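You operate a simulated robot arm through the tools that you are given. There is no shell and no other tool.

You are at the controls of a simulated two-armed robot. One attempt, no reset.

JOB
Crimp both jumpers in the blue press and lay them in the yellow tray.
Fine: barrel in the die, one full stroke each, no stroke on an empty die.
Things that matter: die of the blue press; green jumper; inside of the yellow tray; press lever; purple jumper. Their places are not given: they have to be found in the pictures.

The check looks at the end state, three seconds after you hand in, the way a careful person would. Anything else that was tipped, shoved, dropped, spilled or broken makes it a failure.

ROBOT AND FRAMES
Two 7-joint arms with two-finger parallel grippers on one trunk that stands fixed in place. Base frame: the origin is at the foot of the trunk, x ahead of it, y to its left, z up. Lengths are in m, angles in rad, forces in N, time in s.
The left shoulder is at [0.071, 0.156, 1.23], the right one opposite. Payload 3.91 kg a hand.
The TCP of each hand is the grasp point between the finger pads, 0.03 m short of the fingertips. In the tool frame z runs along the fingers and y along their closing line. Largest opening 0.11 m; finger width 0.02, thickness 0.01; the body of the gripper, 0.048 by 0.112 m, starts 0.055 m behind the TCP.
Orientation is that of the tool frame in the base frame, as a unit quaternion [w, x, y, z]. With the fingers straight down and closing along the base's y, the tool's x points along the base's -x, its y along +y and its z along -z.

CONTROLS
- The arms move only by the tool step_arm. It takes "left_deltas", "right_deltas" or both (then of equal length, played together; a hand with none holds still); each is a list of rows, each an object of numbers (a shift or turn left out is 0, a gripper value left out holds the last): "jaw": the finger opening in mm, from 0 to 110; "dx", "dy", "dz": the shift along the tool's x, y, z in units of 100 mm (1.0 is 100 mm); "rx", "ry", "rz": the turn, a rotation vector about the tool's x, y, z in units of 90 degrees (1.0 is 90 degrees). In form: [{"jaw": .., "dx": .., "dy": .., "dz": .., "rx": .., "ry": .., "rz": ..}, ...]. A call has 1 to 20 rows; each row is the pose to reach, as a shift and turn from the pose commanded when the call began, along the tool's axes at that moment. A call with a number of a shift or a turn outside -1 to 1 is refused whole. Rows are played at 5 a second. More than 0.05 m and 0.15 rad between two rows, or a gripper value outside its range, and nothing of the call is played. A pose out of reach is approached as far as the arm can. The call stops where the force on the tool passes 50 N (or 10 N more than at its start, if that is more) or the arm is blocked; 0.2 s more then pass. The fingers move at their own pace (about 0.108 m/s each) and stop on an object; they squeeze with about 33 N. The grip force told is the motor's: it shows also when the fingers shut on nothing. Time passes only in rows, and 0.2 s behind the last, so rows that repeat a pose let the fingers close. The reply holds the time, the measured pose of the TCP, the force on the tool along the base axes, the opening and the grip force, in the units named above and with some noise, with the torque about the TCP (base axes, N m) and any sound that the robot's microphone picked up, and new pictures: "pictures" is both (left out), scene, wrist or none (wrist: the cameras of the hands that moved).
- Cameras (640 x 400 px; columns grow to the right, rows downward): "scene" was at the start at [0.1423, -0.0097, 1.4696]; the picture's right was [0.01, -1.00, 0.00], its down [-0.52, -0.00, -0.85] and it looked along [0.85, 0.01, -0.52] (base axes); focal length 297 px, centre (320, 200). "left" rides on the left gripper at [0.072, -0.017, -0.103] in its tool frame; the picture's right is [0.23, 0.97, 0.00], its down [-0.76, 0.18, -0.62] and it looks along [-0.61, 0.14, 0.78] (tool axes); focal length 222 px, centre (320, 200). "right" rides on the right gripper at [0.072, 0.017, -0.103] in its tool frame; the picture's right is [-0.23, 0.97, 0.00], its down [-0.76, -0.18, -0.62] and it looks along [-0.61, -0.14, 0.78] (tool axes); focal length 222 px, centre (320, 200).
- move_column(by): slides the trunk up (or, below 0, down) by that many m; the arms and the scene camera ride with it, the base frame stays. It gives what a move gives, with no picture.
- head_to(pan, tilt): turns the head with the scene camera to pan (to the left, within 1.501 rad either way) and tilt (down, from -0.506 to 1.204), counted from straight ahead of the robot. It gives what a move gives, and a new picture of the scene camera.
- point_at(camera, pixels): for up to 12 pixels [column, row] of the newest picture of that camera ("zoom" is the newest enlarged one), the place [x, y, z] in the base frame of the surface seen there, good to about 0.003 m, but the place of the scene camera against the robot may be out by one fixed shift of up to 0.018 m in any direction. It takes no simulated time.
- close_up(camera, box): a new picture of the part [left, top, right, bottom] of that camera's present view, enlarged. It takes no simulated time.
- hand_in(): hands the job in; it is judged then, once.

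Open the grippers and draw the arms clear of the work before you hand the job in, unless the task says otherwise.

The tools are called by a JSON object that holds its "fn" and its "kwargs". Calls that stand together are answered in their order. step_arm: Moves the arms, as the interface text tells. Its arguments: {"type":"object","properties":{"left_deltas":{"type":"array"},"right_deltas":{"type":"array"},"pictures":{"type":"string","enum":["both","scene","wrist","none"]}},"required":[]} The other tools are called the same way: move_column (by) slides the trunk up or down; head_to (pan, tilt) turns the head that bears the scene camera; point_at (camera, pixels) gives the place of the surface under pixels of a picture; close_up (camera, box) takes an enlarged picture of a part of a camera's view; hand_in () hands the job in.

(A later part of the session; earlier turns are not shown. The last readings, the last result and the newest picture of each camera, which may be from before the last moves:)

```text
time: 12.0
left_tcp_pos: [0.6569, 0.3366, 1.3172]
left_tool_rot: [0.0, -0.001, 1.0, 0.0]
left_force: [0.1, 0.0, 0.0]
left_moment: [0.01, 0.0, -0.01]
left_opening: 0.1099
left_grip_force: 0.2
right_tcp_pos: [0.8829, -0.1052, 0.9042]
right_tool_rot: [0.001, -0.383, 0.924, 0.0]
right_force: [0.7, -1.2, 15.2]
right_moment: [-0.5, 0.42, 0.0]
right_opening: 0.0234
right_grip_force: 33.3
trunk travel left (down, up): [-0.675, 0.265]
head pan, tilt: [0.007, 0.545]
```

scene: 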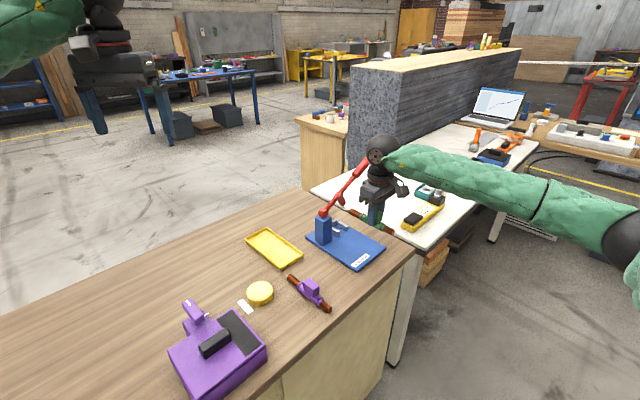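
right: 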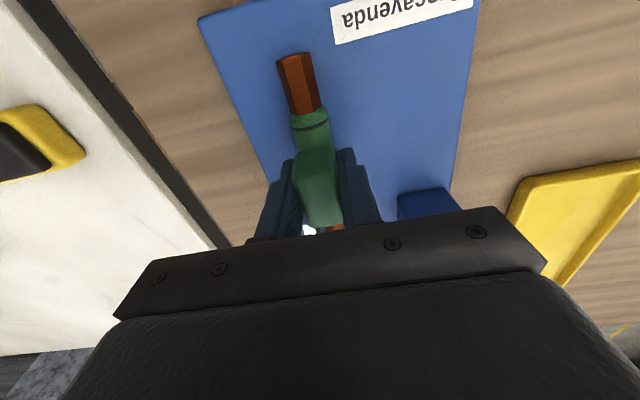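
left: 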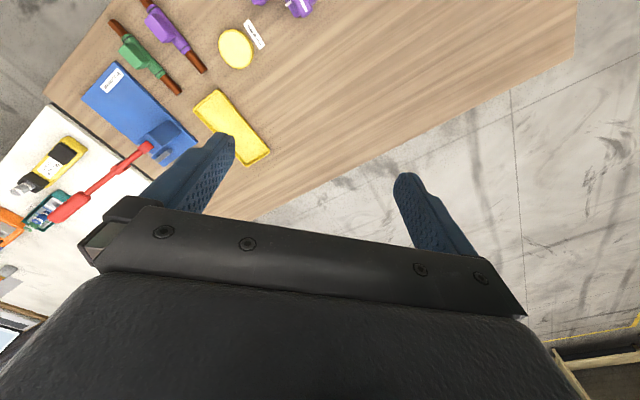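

Contact is now 15 N, so it is seated. I back off 1 mm and open the jaw.

{"fn": "step_arm", "kwargs": {"right_deltas": [{"dz": -0.01}, {"dz": -0.01, "jaw": 30}, {"dz": -0.01, "jaw": 45}, {"dz": -0.01, "jaw": 50}, {"dz": -0.01, "jaw": 50}], "pictures": "wrist"}}

{"fn": "close_up", "kwargs": {"camera": "scene", "box": [310, 170, 400, 270]}}

```text
time: 13.2
left_tcp_pos: [0.6584, 0.3355, 1.317]
left_tool_rot: [0.0, 0.0, 1.0, 0.0]
left_force: [-0.2, -0.5, -0.3]
left_moment: [0.01, -0.01, -0.03]
left_opening: 0.11
left_grip_force: 0.1
right_tcp_pos: [0.8814, -0.1044, 0.9037]
right_tool_rot: [0.0, -0.383, 0.924, 0.0]
right_force: [0.4, 0.8, -0.1]
right_moment: [0.0, -0.03, -0.03]
right_opening: 0.0502
right_grip_force: 0.0
trunk travel left (down, up): [-0.675, 0.265]
head pan, tilt: [0.007, 0.545]
```

right: 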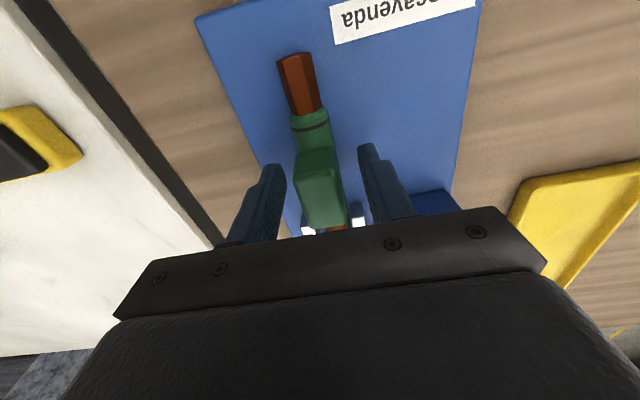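

```text
4.00 times, centred on (355, 220) of scene
```

zoom: 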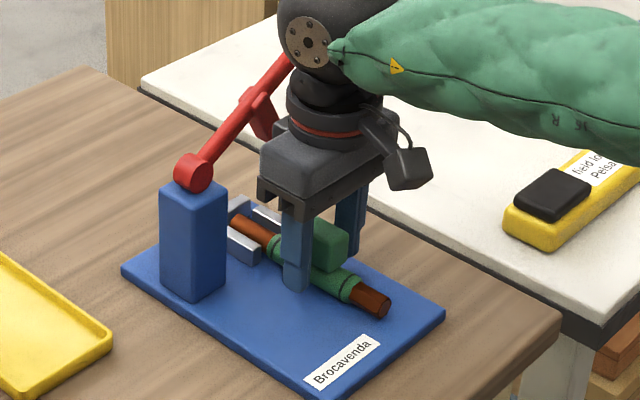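

The jumper stays put in the die after release, and the lever is untouched. I withdraw straight up.

{"fn": "step_arm", "kwargs": {"right_deltas": [{"dz": -0.3}, {"dz": -0.65}, {"dz": -1.0}], "pictures": "none"}}

{"fn": "step_arm", "kwargs": {"right_deltas": [{"dz": -0.3, "dx": 0.1}, {"dz": -0.65, "dx": 0.2}, {"dz": -1.0, "dx": 0.3}], "pictures": "both"}}

{"fn": "close_up", "kwargs": {"camera": "scene", "box": [310, 150, 400, 270]}}

```text
time: 14.0
left_tcp_pos: [0.6583, 0.3371, 1.3169]
left_tool_rot: [0.0, -0.002, 1.0, -0.001]
left_force: [0.0, 0.0, 0.5]
left_moment: [-0.02, -0.01, 0.03]
left_opening: 0.1098
left_grip_force: 0.2
right_tcp_pos: [0.8826, -0.1044, 1.0053]
right_tool_rot: [-0.002, -0.383, 0.924, 0.0]
right_force: [-1.1, -0.1, 0.3]
right_moment: [0.0, 0.02, 0.01]
right_opening: 0.05
right_grip_force: 0.1
trunk travel left (down, up): [-0.675, 0.265]
head pan, tilt: [0.007, 0.545]
```

```text
time: 14.8
left_tcp_pos: [0.6581, 0.336, 1.3162]
left_tool_rot: [0.0, -0.002, 1.0, 0.0]
left_force: [0.4, 0.7, -0.6]
left_moment: [0.02, -0.01, 0.0]
left_opening: 0.1099
left_grip_force: 0.1
right_tcp_pos: [0.8636, -0.1253, 1.1027]
right_tool_rot: [0.0, -0.383, 0.924, 0.0]
right_force: [0.0, 0.6, 0.3]
right_moment: [0.03, -0.03, 0.01]
right_opening: 0.0501
right_grip_force: 0.1
trunk travel left (down, up): [-0.675, 0.265]
head pan, tilt: [0.007, 0.545]
```

scene: 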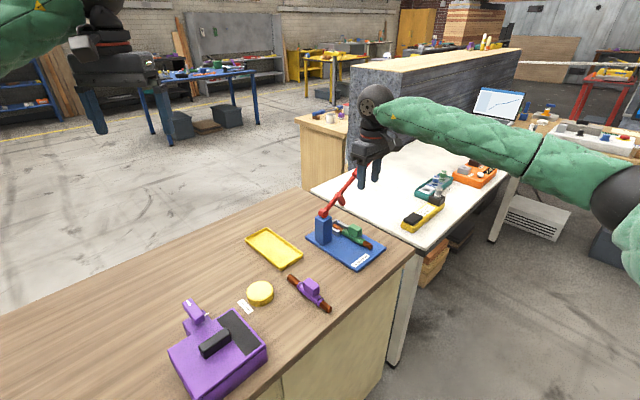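
right: 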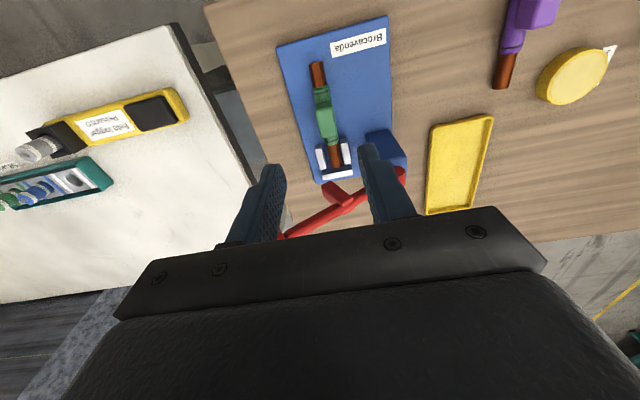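

```text
3.33 times, centred on (355, 210) of scene
```

zoom: 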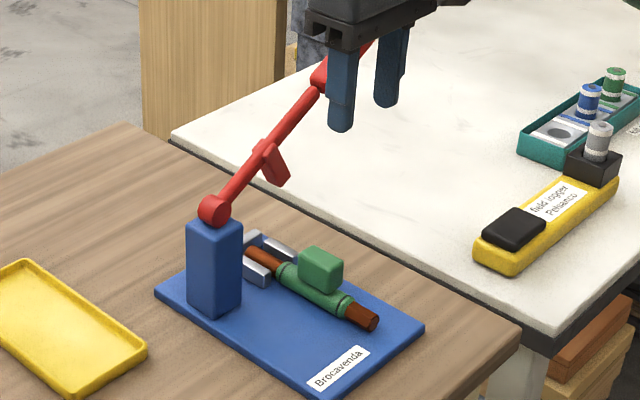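

The jumper rests in the die upright. I zoom the right camera on the die to confirm that the barrel is between the walls, and measure the lever from here.

{"fn": "close_up", "kwargs": {"camera": "right", "box": [270, 50, 430, 240]}}

```text
2.11 times, centred on (350, 145) of right
```

zoom: 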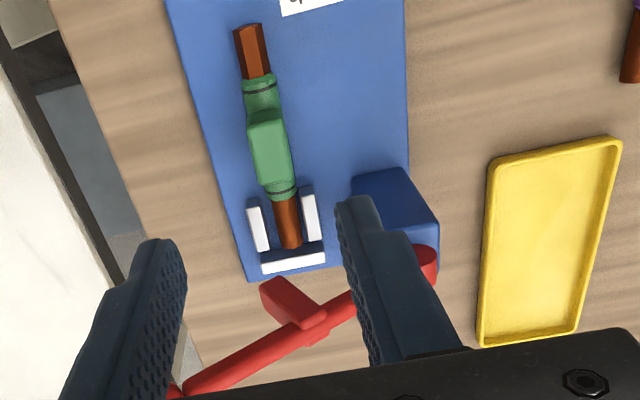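

{"fn": "point_at", "kwargs": {"camera": "zoom", "pixels": [[290, 244], [283, 205], [250, 210], [262, 245], [308, 195], [316, 235], [295, 262], [264, 292], [325, 318], [300, 328], [230, 370], [425, 258]]}}

{"fn": "point_at", "kwargs": {"camera": "zoom", "pixels": [[268, 155], [268, 115], [290, 340], [345, 308], [200, 385], [485, 200], [612, 145], [585, 325], [490, 335], [540, 240]]}}

```text
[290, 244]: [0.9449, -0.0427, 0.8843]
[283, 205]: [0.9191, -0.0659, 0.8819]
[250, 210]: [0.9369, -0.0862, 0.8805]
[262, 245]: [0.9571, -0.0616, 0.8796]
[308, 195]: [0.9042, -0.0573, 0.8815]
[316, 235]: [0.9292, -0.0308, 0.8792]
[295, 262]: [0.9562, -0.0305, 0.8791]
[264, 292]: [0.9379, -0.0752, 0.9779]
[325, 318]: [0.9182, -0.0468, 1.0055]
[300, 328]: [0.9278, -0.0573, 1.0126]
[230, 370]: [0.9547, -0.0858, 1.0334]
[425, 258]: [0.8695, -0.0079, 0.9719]
```

```text
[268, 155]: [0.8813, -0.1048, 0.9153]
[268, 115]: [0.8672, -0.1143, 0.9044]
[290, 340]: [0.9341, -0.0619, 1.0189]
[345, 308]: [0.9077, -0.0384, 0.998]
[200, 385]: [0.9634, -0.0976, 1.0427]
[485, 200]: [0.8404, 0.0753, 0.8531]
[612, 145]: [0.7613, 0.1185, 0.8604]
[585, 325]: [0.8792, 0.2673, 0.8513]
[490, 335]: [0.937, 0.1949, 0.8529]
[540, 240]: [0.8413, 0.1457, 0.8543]
```

The barrel (t≈0.698, s 0.60–0.64) is between the walls (t 0.679/0.722). The lever rod's top passes through t=0.745 at z≈1.040 with a 29° slope, in the plane s≈0.615. I close the fingers, tilt the hand about 27° forward for reach, and hover above the rod there.

{"fn": "step_arm", "kwargs": {"right_deltas": [{"jaw": 0, "dz": -0.1}, {"jaw": 0, "dz": -0.2, "dx": -0.2, "dy": -0.09, "rx": 0.05, "ry": -0.05}, {"jaw": 0, "dz": -0.2, "dx": -0.4, "dy": -0.18, "rx": 0.1, "ry": -0.1}, {"jaw": 0, "dz": -0.2, "dx": -0.6, "dy": -0.27, "rx": 0.155, "ry": -0.155}, {"jaw": 0, "dz": -0.2, "dx": -0.833, "dy": -0.361, "rx": 0.212, "ry": -0.212}], "pictures": "both"}}

{"fn": "close_up", "kwargs": {"camera": "left", "box": [0, 50, 240, 220]}}

{"fn": "close_up", "kwargs": {"camera": "scene", "box": [310, 130, 420, 270]}}

```text
time: 16.0
left_tcp_pos: [0.6584, 0.3361, 1.3159]
left_tool_rot: [0.0, -0.002, 1.0, 0.0]
left_force: [-0.3, 0.3, 0.3]
left_moment: [-0.01, -0.03, 0.0]
left_opening: 0.1102
left_grip_force: 0.1
right_tcp_pos: [0.9481, -0.0942, 1.1217]
right_tool_rot: [0.215, -0.372, 0.898, -0.091]
right_force: [0.1, -0.4, -0.1]
right_moment: [0.03, -0.04, 0.01]
right_opening: 0.0
right_grip_force: 32.7
trunk travel left (down, up): [-0.675, 0.265]
head pan, tilt: [0.007, 0.545]
```

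scene: 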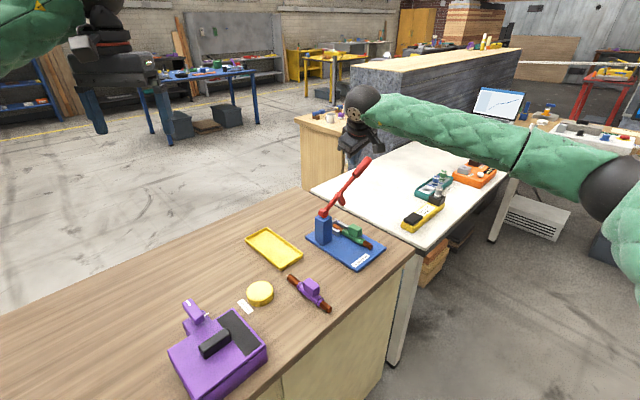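
right: 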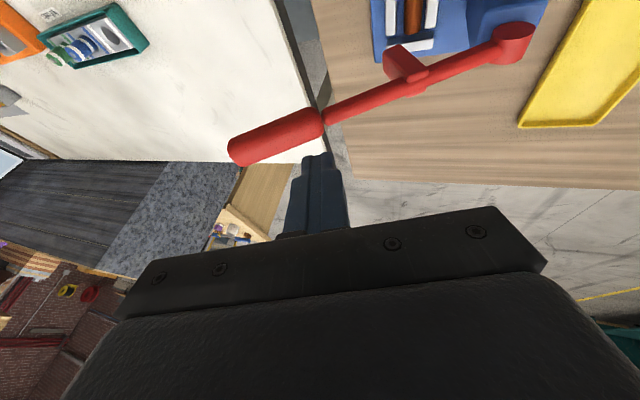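

```text
2.35 times, centred on (120, 135) of left
```

zoom: 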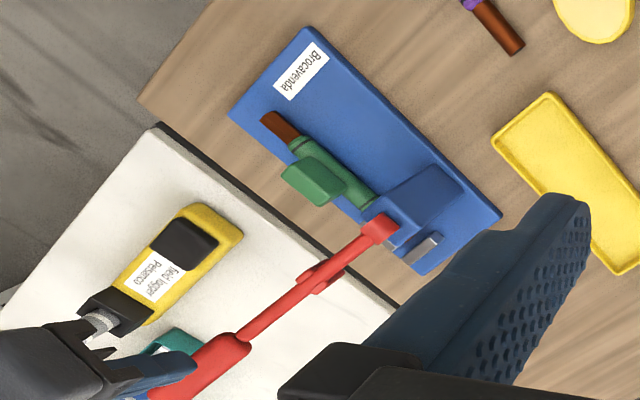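

```text
2.86 times, centred on (365, 200) of scene
```

zoom: 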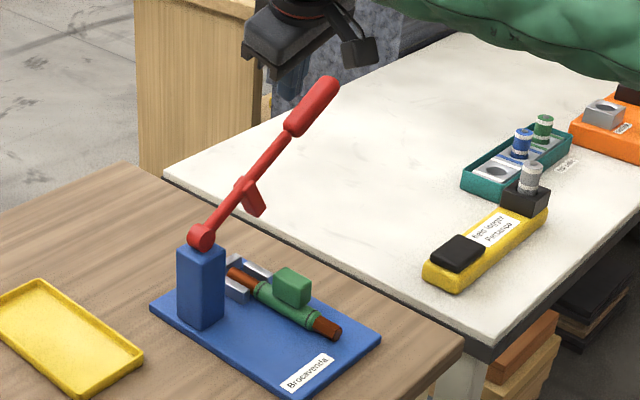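

The fingertips are above the rod near the handle's start. I shift to t≈0.735 (inside the base's footprint, so pressing cannot tip the press) and come down to about 10 mm above the rod.

{"fn": "step_arm", "kwargs": {"right_deltas": [{"dx": -0.021, "dy": 0.111, "dz": -0.032}, {"dx": 0.06, "dy": 0.19, "dz": 0.19}, {"dx": 0.14, "dy": 0.272, "dz": 0.414}], "pictures": "wrist"}}

{"fn": "close_up", "kwargs": {"camera": "scene", "box": [310, 140, 400, 240]}}

```text
time: 16.8
left_tcp_pos: [0.6586, 0.3367, 1.3169]
left_tool_rot: [0.0, -0.001, 1.0, 0.0]
left_force: [0.5, 0.5, 0.8]
left_moment: [0.02, 0.0, 0.0]
left_opening: 0.11
left_grip_force: 0.1
right_tcp_pos: [0.9381, -0.0855, 1.0726]
right_tool_rot: [0.215, -0.372, 0.898, -0.09]
right_force: [0.3, 0.5, 0.4]
right_moment: [0.01, -0.03, 0.0]
right_opening: 0.0001
right_grip_force: 32.8
trunk travel left (down, up): [-0.675, 0.265]
head pan, tilt: [0.007, 0.545]
```

right: 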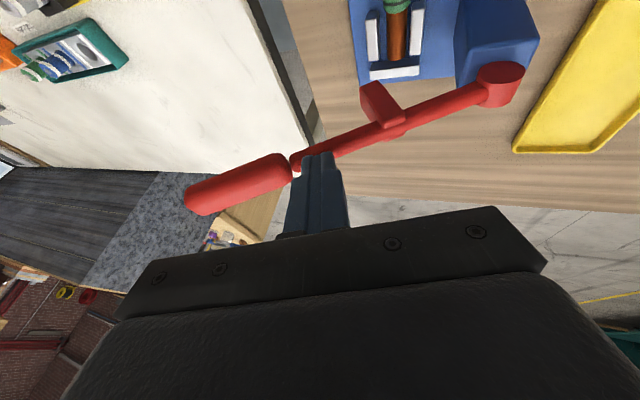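

```text
4.00 times, centred on (355, 190) of scene
```

zoom: 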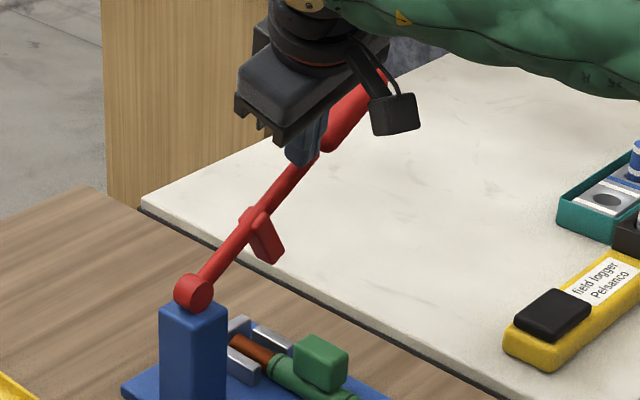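

The fingertips are right above the rod, just inside the handle. I start pressing straight down in 10 mm rows, 50 mm in total, watching force and sound.

{"fn": "step_arm", "kwargs": {"right_deltas": [{"dx": 0.032, "dy": 0.032, "dz": 0.089}, {"dx": 0.064, "dy": 0.064, "dz": 0.178}, {"dx": 0.096, "dy": 0.096, "dz": 0.267}, {"dx": 0.128, "dy": 0.128, "dz": 0.356}, {"dx": 0.16, "dy": 0.16, "dz": 0.445}], "pictures": "wrist"}}

{"fn": "close_up", "kwargs": {"camera": "scene", "box": [310, 140, 400, 240]}}

```text
time: 18.0
left_tcp_pos: [0.6586, 0.3364, 1.3163]
left_tool_rot: [0.0, 0.0, 1.0, 0.0]
left_force: [-0.1, -1.2, -0.1]
left_moment: [0.01, 0.01, -0.01]
left_opening: 0.1101
left_grip_force: 0.1
right_tcp_pos: [0.937, -0.0834, 1.0245]
right_tool_rot: [0.215, -0.372, 0.899, -0.089]
right_force: [-0.6, -1.7, 1.2]
right_moment: [-0.05, -0.01, -0.03]
right_opening: 0.0001
right_grip_force: 32.5
trunk travel left (down, up): [-0.675, 0.265]
head pan, tilt: [0.007, 0.545]
```

right: 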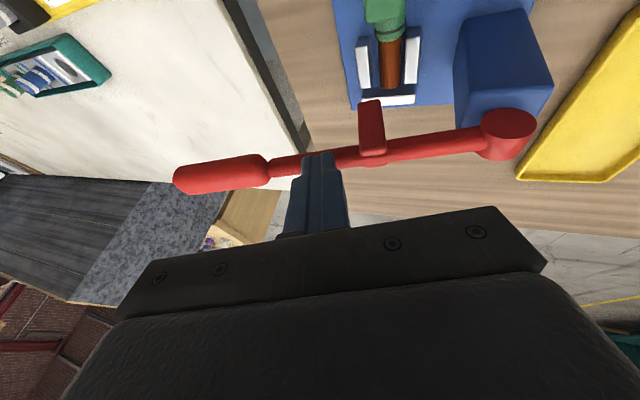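

```text
4.00 times, centred on (355, 190) of scene
```

zoom: 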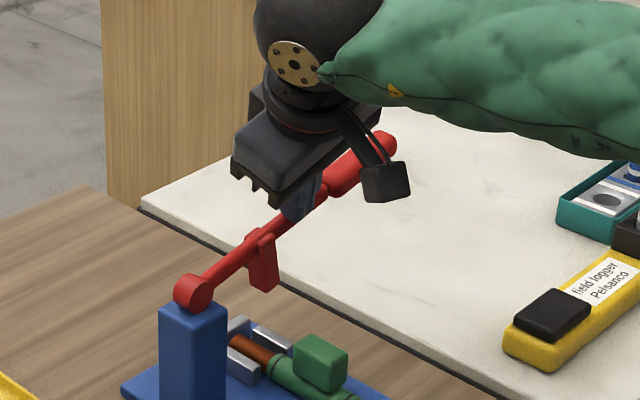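

The lever follows with almost no force and is now around 12°. The jumper has not moved. I continue another 50 mm down.

{"fn": "step_arm", "kwargs": {"right_deltas": [{"dx": 0.032, "dy": 0.032, "dz": 0.089}, {"dx": 0.064, "dy": 0.064, "dz": 0.178}, {"dx": 0.096, "dy": 0.096, "dz": 0.267}, {"dx": 0.128, "dy": 0.128, "dz": 0.356}, {"dx": 0.16, "dy": 0.16, "dz": 0.445}], "pictures": "wrist"}}

{"fn": "close_up", "kwargs": {"camera": "scene", "box": [310, 150, 400, 250]}}

```text
time: 18.8
left_tcp_pos: [0.6552, 0.3345, 1.3187]
left_tool_rot: [0.002, -0.001, 1.0, 0.0]
left_force: [-0.2, -0.4, -0.9]
left_moment: [0.05, 0.04, -0.01]
left_opening: 0.1097
left_grip_force: 0.0
right_tcp_pos: [0.9367, -0.0847, 1.0077]
right_tool_rot: [0.223, -0.369, 0.898, -0.089]
right_force: [-23.5, -3.7, 24.9]
right_moment: [0.06, 0.45, 0.13]
right_opening: 0.0
right_grip_force: 32.6
trunk travel left (down, up): [-0.675, 0.265]
head pan, tilt: [0.007, 0.545]
stopped in row 4 (right hand): the force on the tool passed its limit at 58 N (the readings are from after the stop); the commanded pose is now the measured one
```

right: 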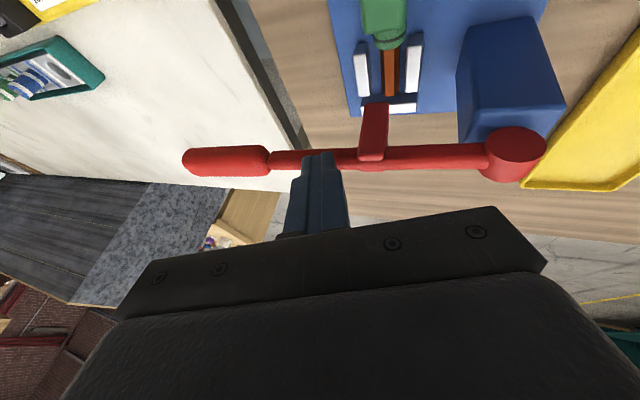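

```text
4.00 times, centred on (355, 200) of scene
```

zoom: 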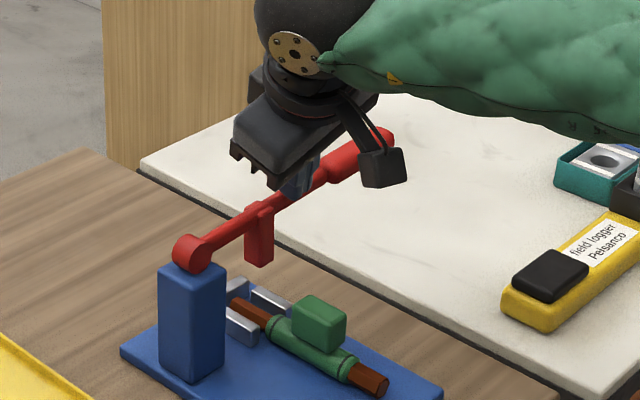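

The press stopped me at 58 N with the lever near horizontal, and no sound was reported. I measure the lever's angle now in the enlarged scene view to see whether this is the end stop.

{"fn": "point_at", "kwargs": {"camera": "zoom", "pixels": [[190, 252], [225, 230], [245, 215], [258, 262], [275, 205], [340, 170], [380, 140], [258, 225], [250, 265], [320, 310], [270, 310], [240, 300]]}}

{"fn": "close_up", "kwargs": {"camera": "left", "box": [20, 70, 220, 210]}}

```text
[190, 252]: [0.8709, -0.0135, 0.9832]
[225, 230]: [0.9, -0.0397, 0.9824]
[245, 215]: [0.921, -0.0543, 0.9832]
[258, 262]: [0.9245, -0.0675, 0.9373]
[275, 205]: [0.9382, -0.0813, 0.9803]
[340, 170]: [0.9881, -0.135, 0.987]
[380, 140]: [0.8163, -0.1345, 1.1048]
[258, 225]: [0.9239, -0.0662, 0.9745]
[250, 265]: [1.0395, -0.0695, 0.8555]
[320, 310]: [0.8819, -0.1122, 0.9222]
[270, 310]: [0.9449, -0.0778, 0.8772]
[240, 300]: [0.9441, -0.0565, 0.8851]
```

```text
2.86 times, centred on (120, 140) of left
```

zoom: 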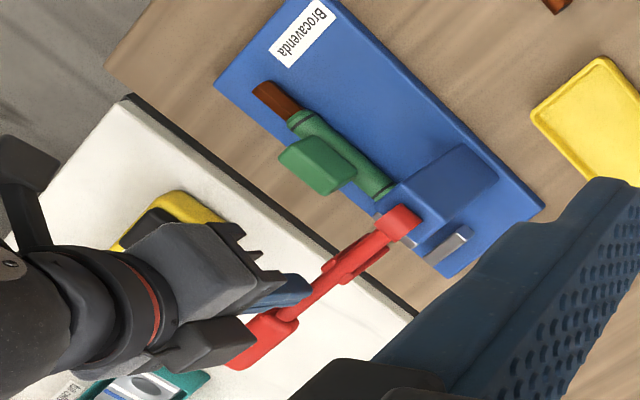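

The lever top reads 0.980–0.987 along its whole length, so it is horizontal with the ram right over the die, which looks like the end stop. No click was heard, so I press a few mm more, slowly, to see whether it yields.

{"fn": "step_arm", "kwargs": {"right_deltas": [{"dx": 0.003, "dy": 0.003, "dz": 0.009}, {"dx": 0.006, "dy": 0.006, "dz": 0.018}, {"dx": 0.01, "dy": 0.01, "dz": 0.027}, {"dx": 0.01, "dy": 0.01, "dz": 0.027}], "pictures": "none"}}

{"fn": "close_up", "kwargs": {"camera": "scene", "box": [310, 150, 400, 250]}}

```text
time: 19.8
left_tcp_pos: [0.6553, 0.3348, 1.3192]
left_tool_rot: [0.001, -0.001, 1.0, 0.0]
left_force: [-0.2, -0.8, -0.2]
left_moment: [0.02, -0.02, 0.02]
left_opening: 0.1098
left_grip_force: 0.0
right_tcp_pos: [0.9364, -0.0851, 1.0086]
right_tool_rot: [0.226, -0.369, 0.897, -0.089]
right_force: [-28.2, -3.9, 22.7]
right_moment: [0.04, 0.64, 0.16]
right_opening: 0.0002
right_grip_force: 33.1
trunk travel left (down, up): [-0.675, 0.265]
head pan, tilt: [0.007, 0.545]
stopped in row 4 (right hand): the force on the tool passed its limit at 51 N (the readings are from after the stop); the commanded pose is now the measured one
```

```text
4.00 times, centred on (355, 200) of scene
```

zoom: 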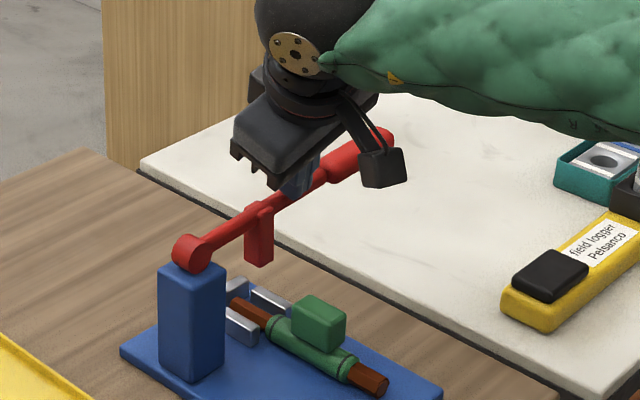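

The lever does not yield further, so this is the hard stop. In the last right view the barrel at (390,75) looks narrower than before the stroke. I zoom there to see whether it has been crimped.

{"fn": "close_up", "kwargs": {"camera": "right", "box": [330, 0, 460, 130]}}

{"fn": "close_up", "kwargs": {"camera": "scene", "box": [325, 210, 375, 255]}}

```text
3.08 times, centred on (395, 65) of right
```

zoom: 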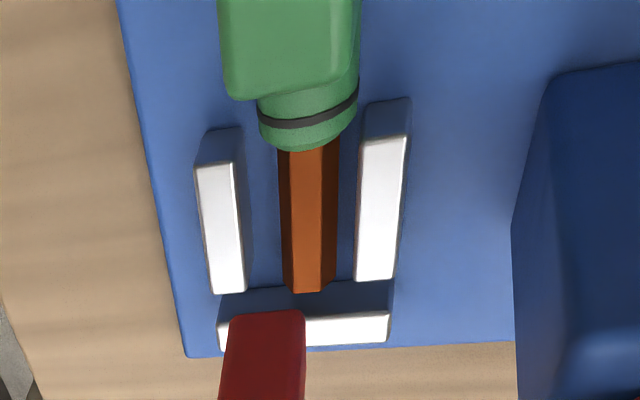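

```text
8.89 times, centred on (350, 232) of scene
```

zoom: 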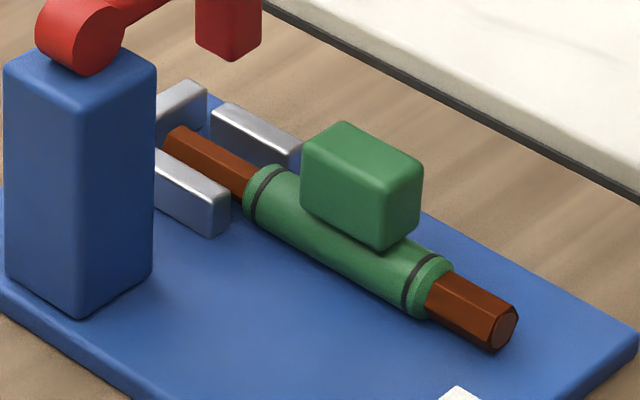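

The barrel is now hexagonal, so the green jumper is crimped by this one stroke. I ease off upward and see whether the lever springs back.

{"fn": "step_arm", "kwargs": {"right_deltas": [{"dx": -0.016, "dy": -0.016, "dz": -0.045}, {"dx": -0.048, "dy": -0.048, "dz": -0.134}, {"dx": -0.08, "dy": -0.08, "dz": -0.223}, {"dx": -0.112, "dy": -0.112, "dz": -0.312}], "pictures": "both"}}

{"fn": "close_up", "kwargs": {"camera": "scene", "box": [310, 140, 400, 250]}}

```text
time: 20.8
left_tcp_pos: [0.6592, 0.3361, 1.3166]
left_tool_rot: [0.0, -0.001, 1.0, 0.0]
left_force: [-0.5, -0.4, 0.1]
left_moment: [0.0, -0.02, 0.01]
left_opening: 0.1102
left_grip_force: 0.1
right_tcp_pos: [0.941, -0.0865, 1.0396]
right_tool_rot: [0.223, -0.37, 0.897, -0.089]
right_force: [0.3, 0.0, 0.6]
right_moment: [0.02, 0.02, 0.02]
right_opening: 0.0
right_grip_force: 33.0
trunk travel left (down, up): [-0.675, 0.265]
head pan, tilt: [0.007, 0.545]
```

scene: 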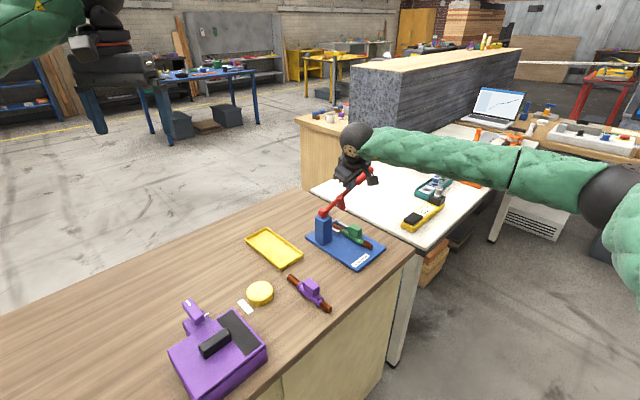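
right: 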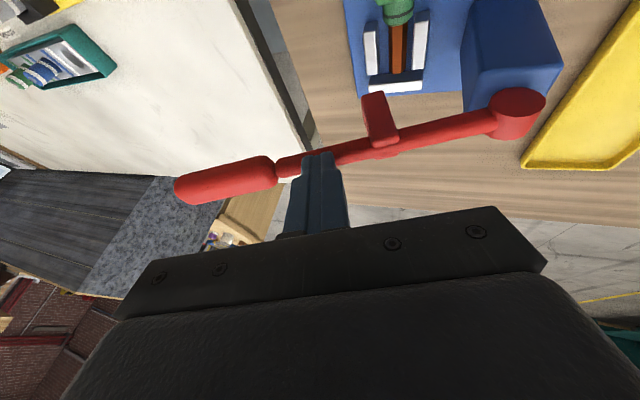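

```text
3.64 times, centred on (355, 195) of scene
```

zoom: 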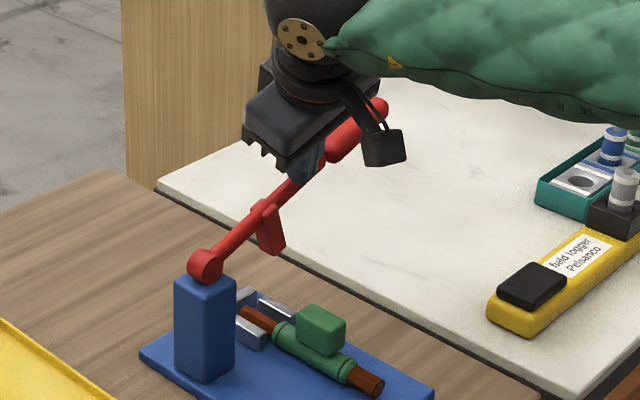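

The lever springs back up with the finger. I rise another 80 mm so that it returns fully, then check.

{"fn": "step_arm", "kwargs": {"right_deltas": [{"dx": -0.064, "dy": -0.064, "dz": -0.178}, {"dx": -0.128, "dy": -0.128, "dz": -0.356}, {"dx": -0.193, "dy": -0.193, "dz": -0.535}, {"dx": -0.257, "dy": -0.257, "dz": -0.713}], "pictures": "both"}}

{"fn": "close_up", "kwargs": {"camera": "scene", "box": [310, 130, 420, 270]}}

```text
time: 21.8
left_tcp_pos: [0.6578, 0.3365, 1.3174]
left_tool_rot: [0.0, -0.001, 1.0, 0.0]
left_force: [-0.5, -0.3, -1.1]
left_moment: [0.04, 0.01, 0.03]
left_opening: 0.1099
left_grip_force: 0.1
right_tcp_pos: [0.9383, -0.0837, 1.1178]
right_tool_rot: [0.224, -0.37, 0.897, -0.089]
right_force: [0.0, 0.3, 0.2]
right_moment: [0.02, 0.0, 0.01]
right_opening: 0.0
right_grip_force: 32.9
trunk travel left (down, up): [-0.675, 0.265]
head pan, tilt: [0.007, 0.545]
```

scene: 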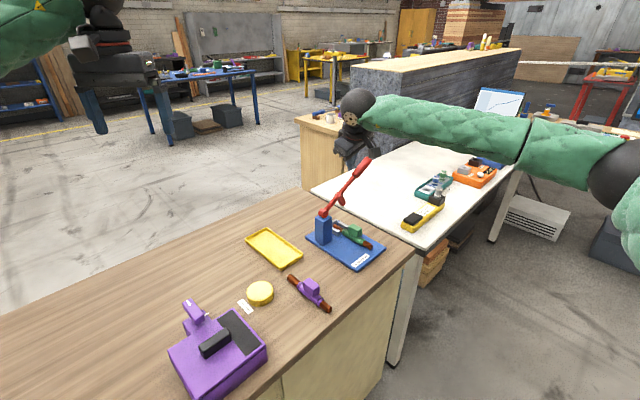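
right: 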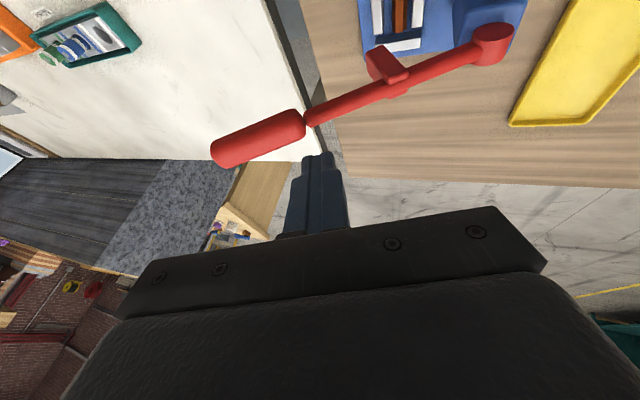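

```text
2.86 times, centred on (365, 200) of scene
```

zoom: 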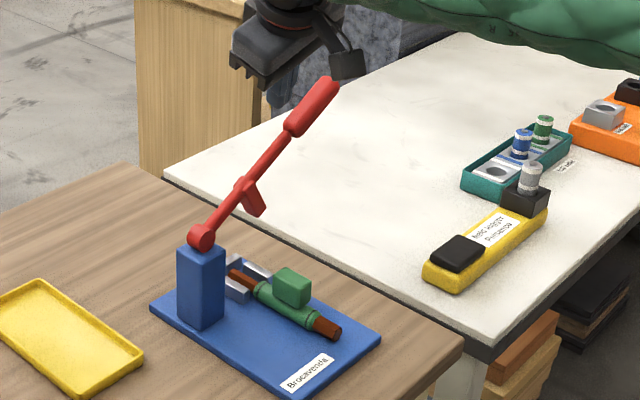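

The lever is fully up again, the press is unmoved, and the green jumper lies in the die with a hex barrel. I undo the tilt and go back above the green block.

{"fn": "step_arm", "kwargs": {"right_deltas": [{"dx": 0.157, "dy": 0.041, "dz": -0.055, "rx": -0.044, "ry": 0.044}, {"dx": 0.314, "dy": 0.082, "dz": -0.11, "rx": -0.088, "ry": 0.088}, {"dx": 0.472, "dy": 0.124, "dz": -0.165, "rx": -0.132, "ry": 0.132}, {"dx": 0.629, "dy": 0.165, "dz": -0.22, "rx": -0.176, "ry": 0.176}, {"dx": 0.786, "dy": 0.206, "dz": -0.275, "rx": -0.22, "ry": 0.22, "jaw": 50}, {"dx": 0.786, "dy": 0.206, "dz": -0.275, "rx": -0.22, "ry": 0.22, "jaw": 50}], "pictures": "wrist"}}

{"fn": "close_up", "kwargs": {"camera": "right", "box": [270, 50, 430, 240]}}

```text
time: 23.2
left_tcp_pos: [0.6579, 0.3358, 1.3158]
left_tool_rot: [0.001, -0.001, 1.0, 0.0]
left_force: [0.2, 0.2, 0.1]
left_moment: [0.0, 0.06, -0.02]
left_opening: 0.1101
left_grip_force: 0.0
right_tcp_pos: [0.8645, -0.1251, 1.1106]
right_tool_rot: [-0.001, -0.382, 0.924, 0.004]
right_force: [-0.8, -1.2, -0.4]
right_moment: [-0.01, -0.01, -0.02]
right_opening: 0.0499
right_grip_force: 0.1
trunk travel left (down, up): [-0.675, 0.265]
head pan, tilt: [0.007, 0.545]
```

right: 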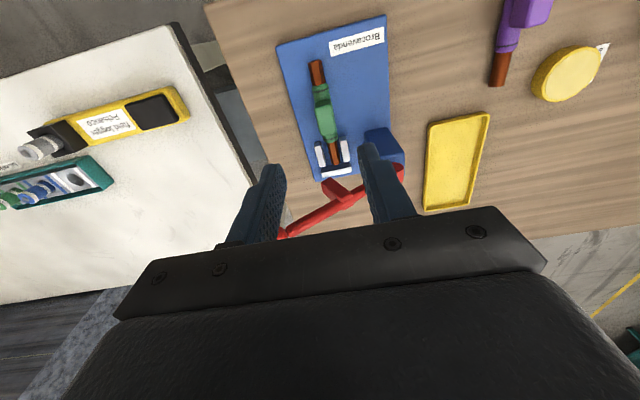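

```text
2.11 times, centred on (350, 145) of right
```

zoom: 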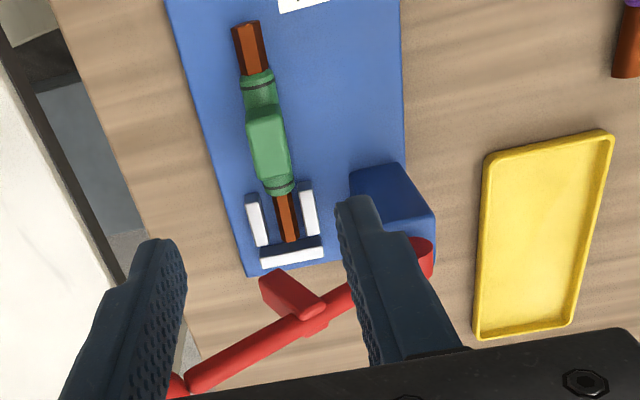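

The hand is vertical again above the block. I measure the block, the jumper's ends and the yellow tray from here.

{"fn": "point_at", "kwargs": {"camera": "zoom", "pixels": [[250, 120], [280, 115], [262, 175], [290, 168], [268, 145], [250, 35], [288, 235], [488, 158], [608, 138], [572, 320], [478, 335], [545, 230]]}}

{"fn": "point_at", "kwargs": {"camera": "scene", "pixels": [[246, 237], [267, 229], [301, 253], [281, 268], [273, 248], [258, 238], [290, 256], [284, 266], [298, 255], [264, 232]]}}

{"fn": "close_up", "kwargs": {"camera": "left", "box": [170, 60, 300, 200]}}

```text
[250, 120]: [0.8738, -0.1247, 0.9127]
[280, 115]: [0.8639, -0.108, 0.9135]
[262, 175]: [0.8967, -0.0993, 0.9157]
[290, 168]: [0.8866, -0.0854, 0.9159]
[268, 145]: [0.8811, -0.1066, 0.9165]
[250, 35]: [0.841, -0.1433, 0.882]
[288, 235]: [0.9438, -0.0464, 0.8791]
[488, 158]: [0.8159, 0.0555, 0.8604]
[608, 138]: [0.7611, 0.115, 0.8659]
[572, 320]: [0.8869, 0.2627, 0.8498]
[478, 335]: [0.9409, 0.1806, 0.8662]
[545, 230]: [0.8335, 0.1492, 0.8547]
```

```text
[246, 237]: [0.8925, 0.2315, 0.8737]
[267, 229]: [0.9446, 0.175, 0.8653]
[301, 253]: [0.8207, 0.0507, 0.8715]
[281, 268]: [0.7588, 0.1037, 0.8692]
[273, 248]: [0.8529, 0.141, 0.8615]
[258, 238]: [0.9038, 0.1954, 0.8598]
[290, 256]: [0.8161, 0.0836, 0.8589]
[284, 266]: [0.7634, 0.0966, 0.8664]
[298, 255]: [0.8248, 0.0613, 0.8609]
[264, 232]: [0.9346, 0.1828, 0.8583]
```

```text
2.86 times, centred on (235, 130) of left
```

zoom: 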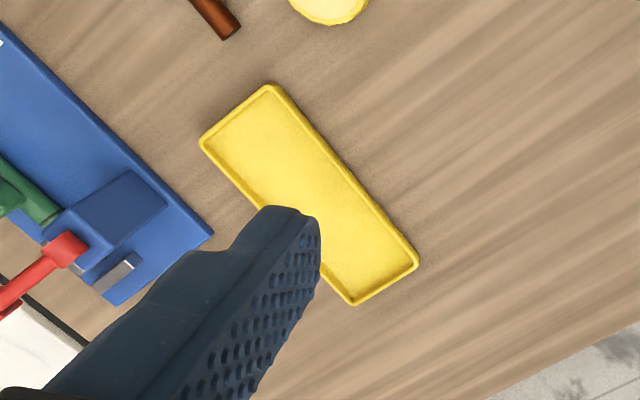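

The block in the die is centred at t≈0.697, s≈0.549. I measure the tray's rim and floor in the left zoom, which shows it at (200–420, 85–305).

{"fn": "point_at", "kwargs": {"camera": "zoom", "pixels": [[206, 140], [270, 88], [414, 263], [353, 301], [238, 114], [340, 175], [245, 140], [300, 170], [380, 260], [345, 285], [222, 150], [310, 235]]}}

```text
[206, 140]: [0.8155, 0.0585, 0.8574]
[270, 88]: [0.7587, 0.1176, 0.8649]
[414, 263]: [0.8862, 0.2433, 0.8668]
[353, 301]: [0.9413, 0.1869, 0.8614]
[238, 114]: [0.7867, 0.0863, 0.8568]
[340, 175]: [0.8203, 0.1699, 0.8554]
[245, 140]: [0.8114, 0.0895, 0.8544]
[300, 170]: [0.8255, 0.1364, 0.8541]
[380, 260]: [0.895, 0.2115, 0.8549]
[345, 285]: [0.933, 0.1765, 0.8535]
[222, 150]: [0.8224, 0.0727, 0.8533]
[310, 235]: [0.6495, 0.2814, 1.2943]
```

Tray rim: s 0.619–0.798, t 0.454–0.534, floor z≈0.854, rim z≈0.865, aligned with u. I go down over the green block in two stages with the jaw at 50 mm.

{"fn": "step_arm", "kwargs": {"right_deltas": [{"dx": -0.27, "dy": 0.03}, {"dx": -0.27, "dy": 0.03, "dz": 0.35}, {"dx": -0.27, "dy": 0.03, "dz": 0.7}, {"dx": -0.27, "dy": 0.03, "dz": 1.0}], "pictures": "none"}}

{"fn": "step_arm", "kwargs": {"right_deltas": [{"dz": 0.35}, {"dz": 0.7}], "pictures": "wrist"}}

{"fn": "close_up", "kwargs": {"camera": "scene", "box": [310, 160, 410, 270]}}

```text
time: 24.2
left_tcp_pos: [0.66, 0.3362, 1.317]
left_tool_rot: [0.0, -0.001, 1.0, 0.001]
left_force: [0.3, 0.5, 0.3]
left_moment: [0.0, 0.05, -0.01]
left_opening: 0.11
left_grip_force: 0.0
right_tcp_pos: [0.8814, -0.1044, 1.0095]
right_tool_rot: [0.001, -0.382, 0.924, 0.004]
right_force: [0.5, -0.9, 0.2]
right_moment: [0.03, 0.0, -0.03]
right_opening: 0.0499
right_grip_force: 0.0
trunk travel left (down, up): [-0.675, 0.265]
head pan, tilt: [0.007, 0.545]
```

```text
time: 24.8
left_tcp_pos: [0.6587, 0.3362, 1.3158]
left_tool_rot: [0.0, -0.001, 1.0, 0.0]
left_force: [-0.5, 0.0, -0.9]
left_moment: [0.0, 0.02, -0.01]
left_opening: 0.11
left_grip_force: 0.0
right_tcp_pos: [0.8813, -0.1053, 0.9379]
right_tool_rot: [0.0, -0.381, 0.924, 0.004]
right_force: [-0.3, 0.0, -0.1]
right_moment: [0.02, 0.0, 0.0]
right_opening: 0.0503
right_grip_force: 0.1
trunk travel left (down, up): [-0.675, 0.265]
head pan, tilt: [0.007, 0.545]
```

right: 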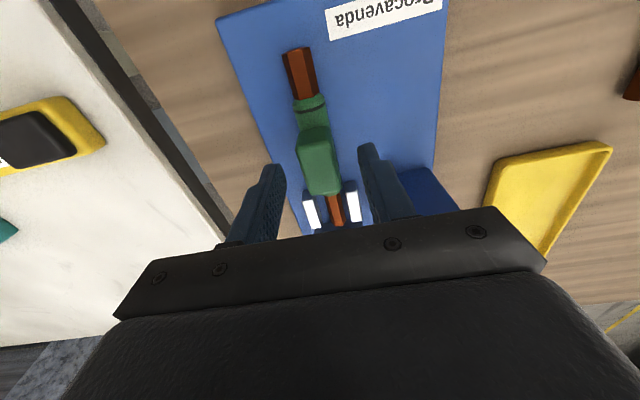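

```text
3.64 times, centred on (360, 215) of scene
```

zoom: 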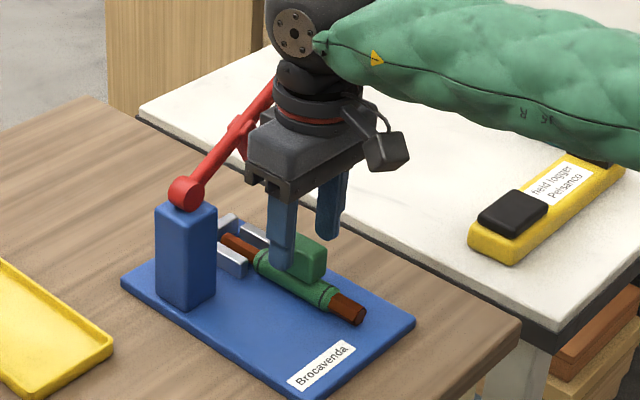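

The fingers straddle the block. I lower 27 mm to z≈0.911 and close.

{"fn": "step_arm", "kwargs": {"right_deltas": [{"dz": 0.14}, {"dz": 0.27}, {"dz": 0.27, "jaw": 15}, {"dz": 0.27, "jaw": 15}, {"dz": 0.27, "jaw": 10}], "pictures": "wrist"}}

```text
time: 26.0
left_tcp_pos: [0.659, 0.3364, 1.3176]
left_tool_rot: [0.0, 0.0, 1.0, 0.0]
left_force: [0.8, 0.0, 1.0]
left_moment: [0.01, -0.02, -0.02]
left_opening: 0.1099
left_grip_force: 0.0
right_tcp_pos: [0.882, -0.1028, 0.9124]
right_tool_rot: [-0.001, -0.382, 0.924, 0.004]
right_force: [0.3, 0.1, -0.4]
right_moment: [0.04, 0.0, -0.01]
right_opening: 0.0233
right_grip_force: 33.3
trunk travel left (down, up): [-0.675, 0.265]
head pan, tilt: [0.007, 0.545]
```

right: 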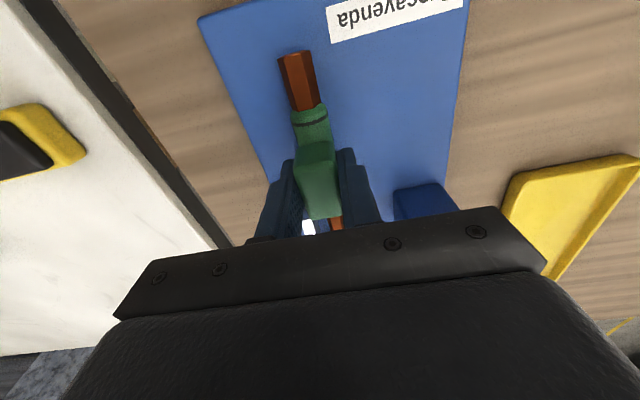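

Gripped (23.3 mm). I lift 25 mm to clear the die walls, back out 65 mm along −s under the ram, and then rise.

{"fn": "step_arm", "kwargs": {"right_deltas": [{"dz": -0.13}, {"dz": -0.25}, {"dz": -0.25, "dx": 0.3}, {"dz": -0.25, "dx": 0.65}, {"dz": -0.6, "dx": 0.65}, {"dz": -1.0, "dx": 0.65}], "pictures": "both"}}

{"fn": "close_up", "kwargs": {"camera": "right", "box": [250, 30, 390, 240]}}

```text
time: 27.4
left_tcp_pos: [0.6579, 0.3352, 1.3172]
left_tool_rot: [0.0, 0.0, 1.0, 0.001]
left_force: [-0.4, -0.2, 0.0]
left_moment: [0.0, 0.04, -0.01]
left_opening: 0.1097
left_grip_force: 0.0
right_tcp_pos: [0.8333, -0.1511, 1.0142]
right_tool_rot: [-0.001, -0.381, 0.925, 0.004]
right_force: [0.3, -0.3, -0.2]
right_moment: [0.02, 0.02, -0.04]
right_opening: 0.0234
right_grip_force: 32.9
trunk travel left (down, up): [-0.675, 0.265]
head pan, tilt: [0.007, 0.545]
```

scene: 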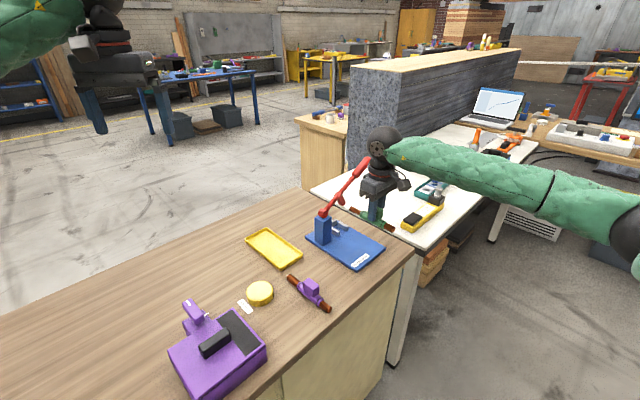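
right: 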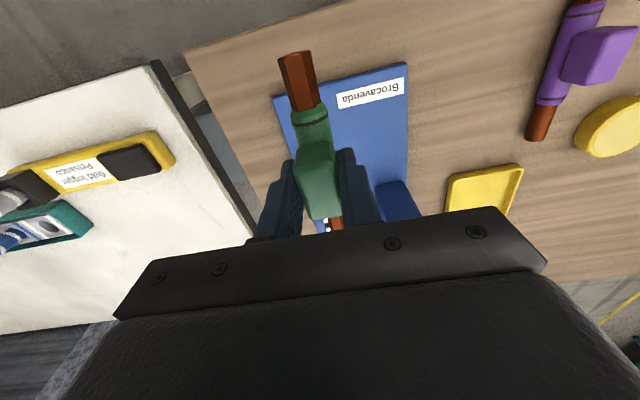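

```text
1.90 times, centred on (320, 135) of right
```

zoom: 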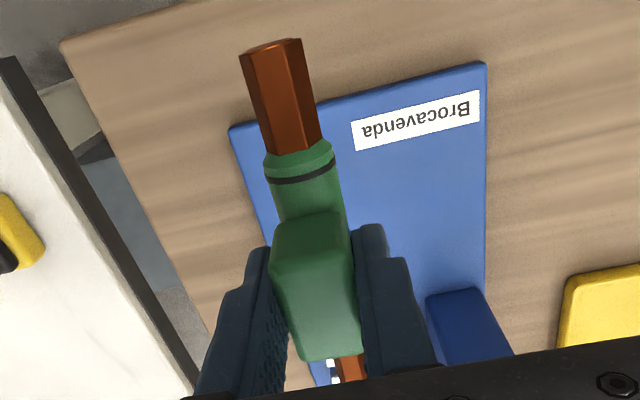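

TCP is at s=0.482, t=0.696, z=1.014, and the jumper is free of the die. I carry it along −t past the press at this height.

{"fn": "step_arm", "kwargs": {"right_deltas": [{"dy": 0.35}, {"dy": 0.7}, {"dy": 1.0}], "pictures": "none"}}

{"fn": "step_arm", "kwargs": {"right_deltas": [{"dy": 0.35}, {"dy": 0.7}, {"dy": 1.0}], "pictures": "none"}}

{"fn": "step_arm", "kwargs": {"right_deltas": [{"dy": 0.08, "dx": -0.33}, {"dy": 0.16, "dx": -0.66}, {"dy": 0.24, "dx": -1.0}], "pictures": "both"}}

```text
time: 28.2
left_tcp_pos: [0.6592, 0.3359, 1.3157]
left_tool_rot: [0.0, 0.001, 1.0, 0.0]
left_force: [-0.4, 0.7, 0.6]
left_moment: [0.06, 0.0, -0.03]
left_opening: 0.1099
left_grip_force: 0.0
right_tcp_pos: [0.763, -0.0772, 1.0139]
right_tool_rot: [-0.001, -0.381, 0.925, 0.003]
right_force: [-0.4, 0.9, -0.1]
right_moment: [0.0, 0.0, -0.02]
right_opening: 0.0233
right_grip_force: 33.2
trunk travel left (down, up): [-0.675, 0.265]
head pan, tilt: [0.007, 0.545]
```

```text
time: 29.0
left_tcp_pos: [0.6581, 0.3358, 1.3169]
left_tool_rot: [0.0, -0.001, 1.0, 0.0]
left_force: [-0.6, -0.3, -0.6]
left_moment: [0.01, 0.02, -0.01]
left_opening: 0.1099
left_grip_force: 0.0
right_tcp_pos: [0.6921, -0.0082, 1.0117]
right_tool_rot: [-0.001, -0.381, 0.925, 0.003]
right_force: [0.0, 0.1, 0.0]
right_moment: [-0.04, 0.01, -0.01]
right_opening: 0.0233
right_grip_force: 32.8
trunk travel left (down, up): [-0.675, 0.265]
head pan, tilt: [0.007, 0.545]
```

```text
time: 29.8
left_tcp_pos: [0.6579, 0.337, 1.3166]
left_tool_rot: [0.0, 0.0, 1.0, -0.002]
left_force: [0.4, 0.4, -0.6]
left_moment: [-0.03, -0.02, -0.03]
left_opening: 0.1101
left_grip_force: 0.2
right_tcp_pos: [0.7477, 0.0795, 1.0142]
right_tool_rot: [0.001, -0.381, 0.924, 0.002]
right_force: [-0.6, 0.1, -0.8]
right_moment: [-0.02, 0.02, 0.04]
right_opening: 0.0235
right_grip_force: 32.9
trunk travel left (down, up): [-0.675, 0.265]
head pan, tilt: [0.007, 0.545]
```

scene: 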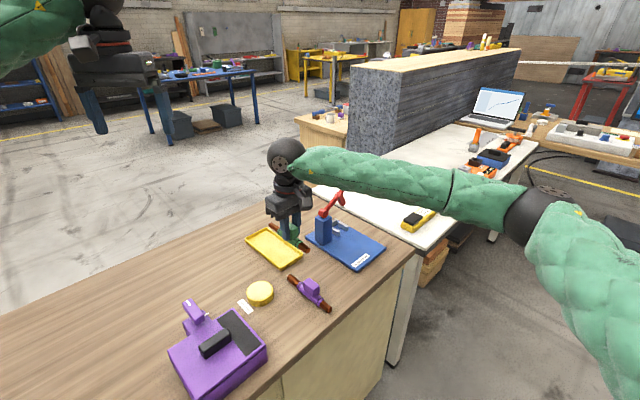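
right: 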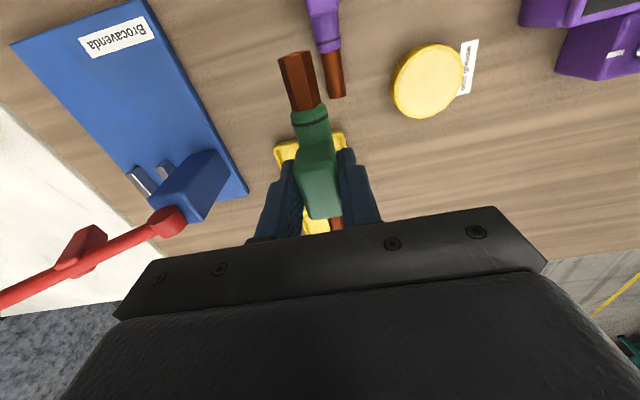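

Clear of the press at s=0.585, t=0.4725. I continue +s toward the tray.

{"fn": "step_arm", "kwargs": {"right_deltas": [{"dx": -0.35}, {"dx": -0.7}, {"dx": -1.0}], "pictures": "both"}}

{"fn": "close_up", "kwargs": {"camera": "left", "box": [130, 40, 330, 200]}}

{"fn": "close_up", "kwargs": {"camera": "scene", "box": [220, 140, 340, 280]}}

```text
time: 30.6
left_tcp_pos: [0.66, 0.3367, 1.3161]
left_tool_rot: [0.0, -0.001, 1.0, 0.0]
left_force: [-0.1, -0.6, -0.6]
left_moment: [0.0, 0.02, 0.0]
left_opening: 0.1101
left_grip_force: 0.0
right_tcp_pos: [0.8185, 0.1488, 1.0117]
right_tool_rot: [-0.001, -0.381, 0.924, 0.004]
right_force: [0.2, -0.3, -1.2]
right_moment: [-0.01, 0.01, 0.0]
right_opening: 0.0233
right_grip_force: 33.2
trunk travel left (down, up): [-0.675, 0.265]
head pan, tilt: [0.007, 0.545]
```

scene: 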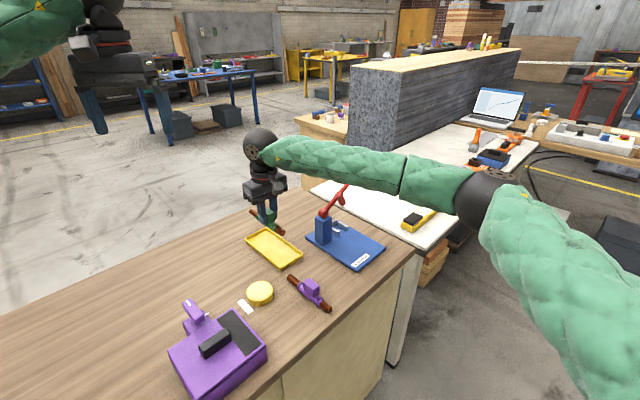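
right: 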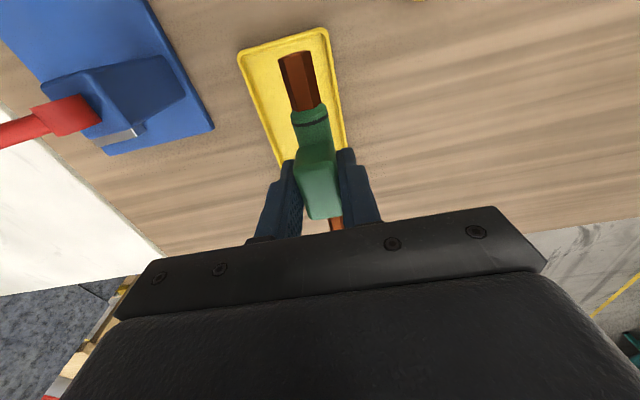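

```text
2.50 times, centred on (230, 120) of left
```

zoom: 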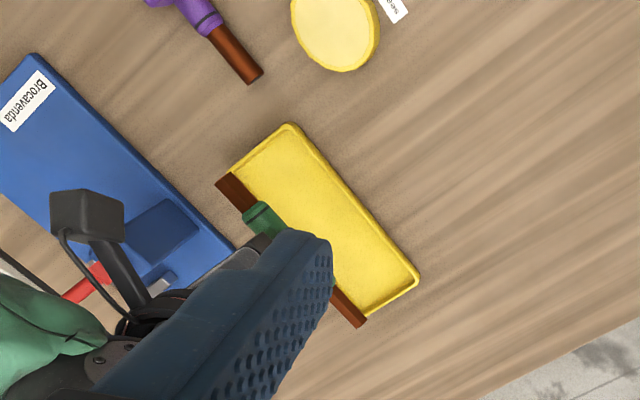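

```text
2.86 times, centred on (280, 210) of scene
```

zoom: 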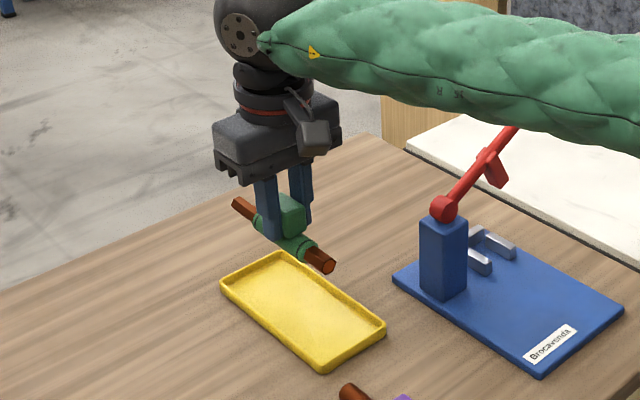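

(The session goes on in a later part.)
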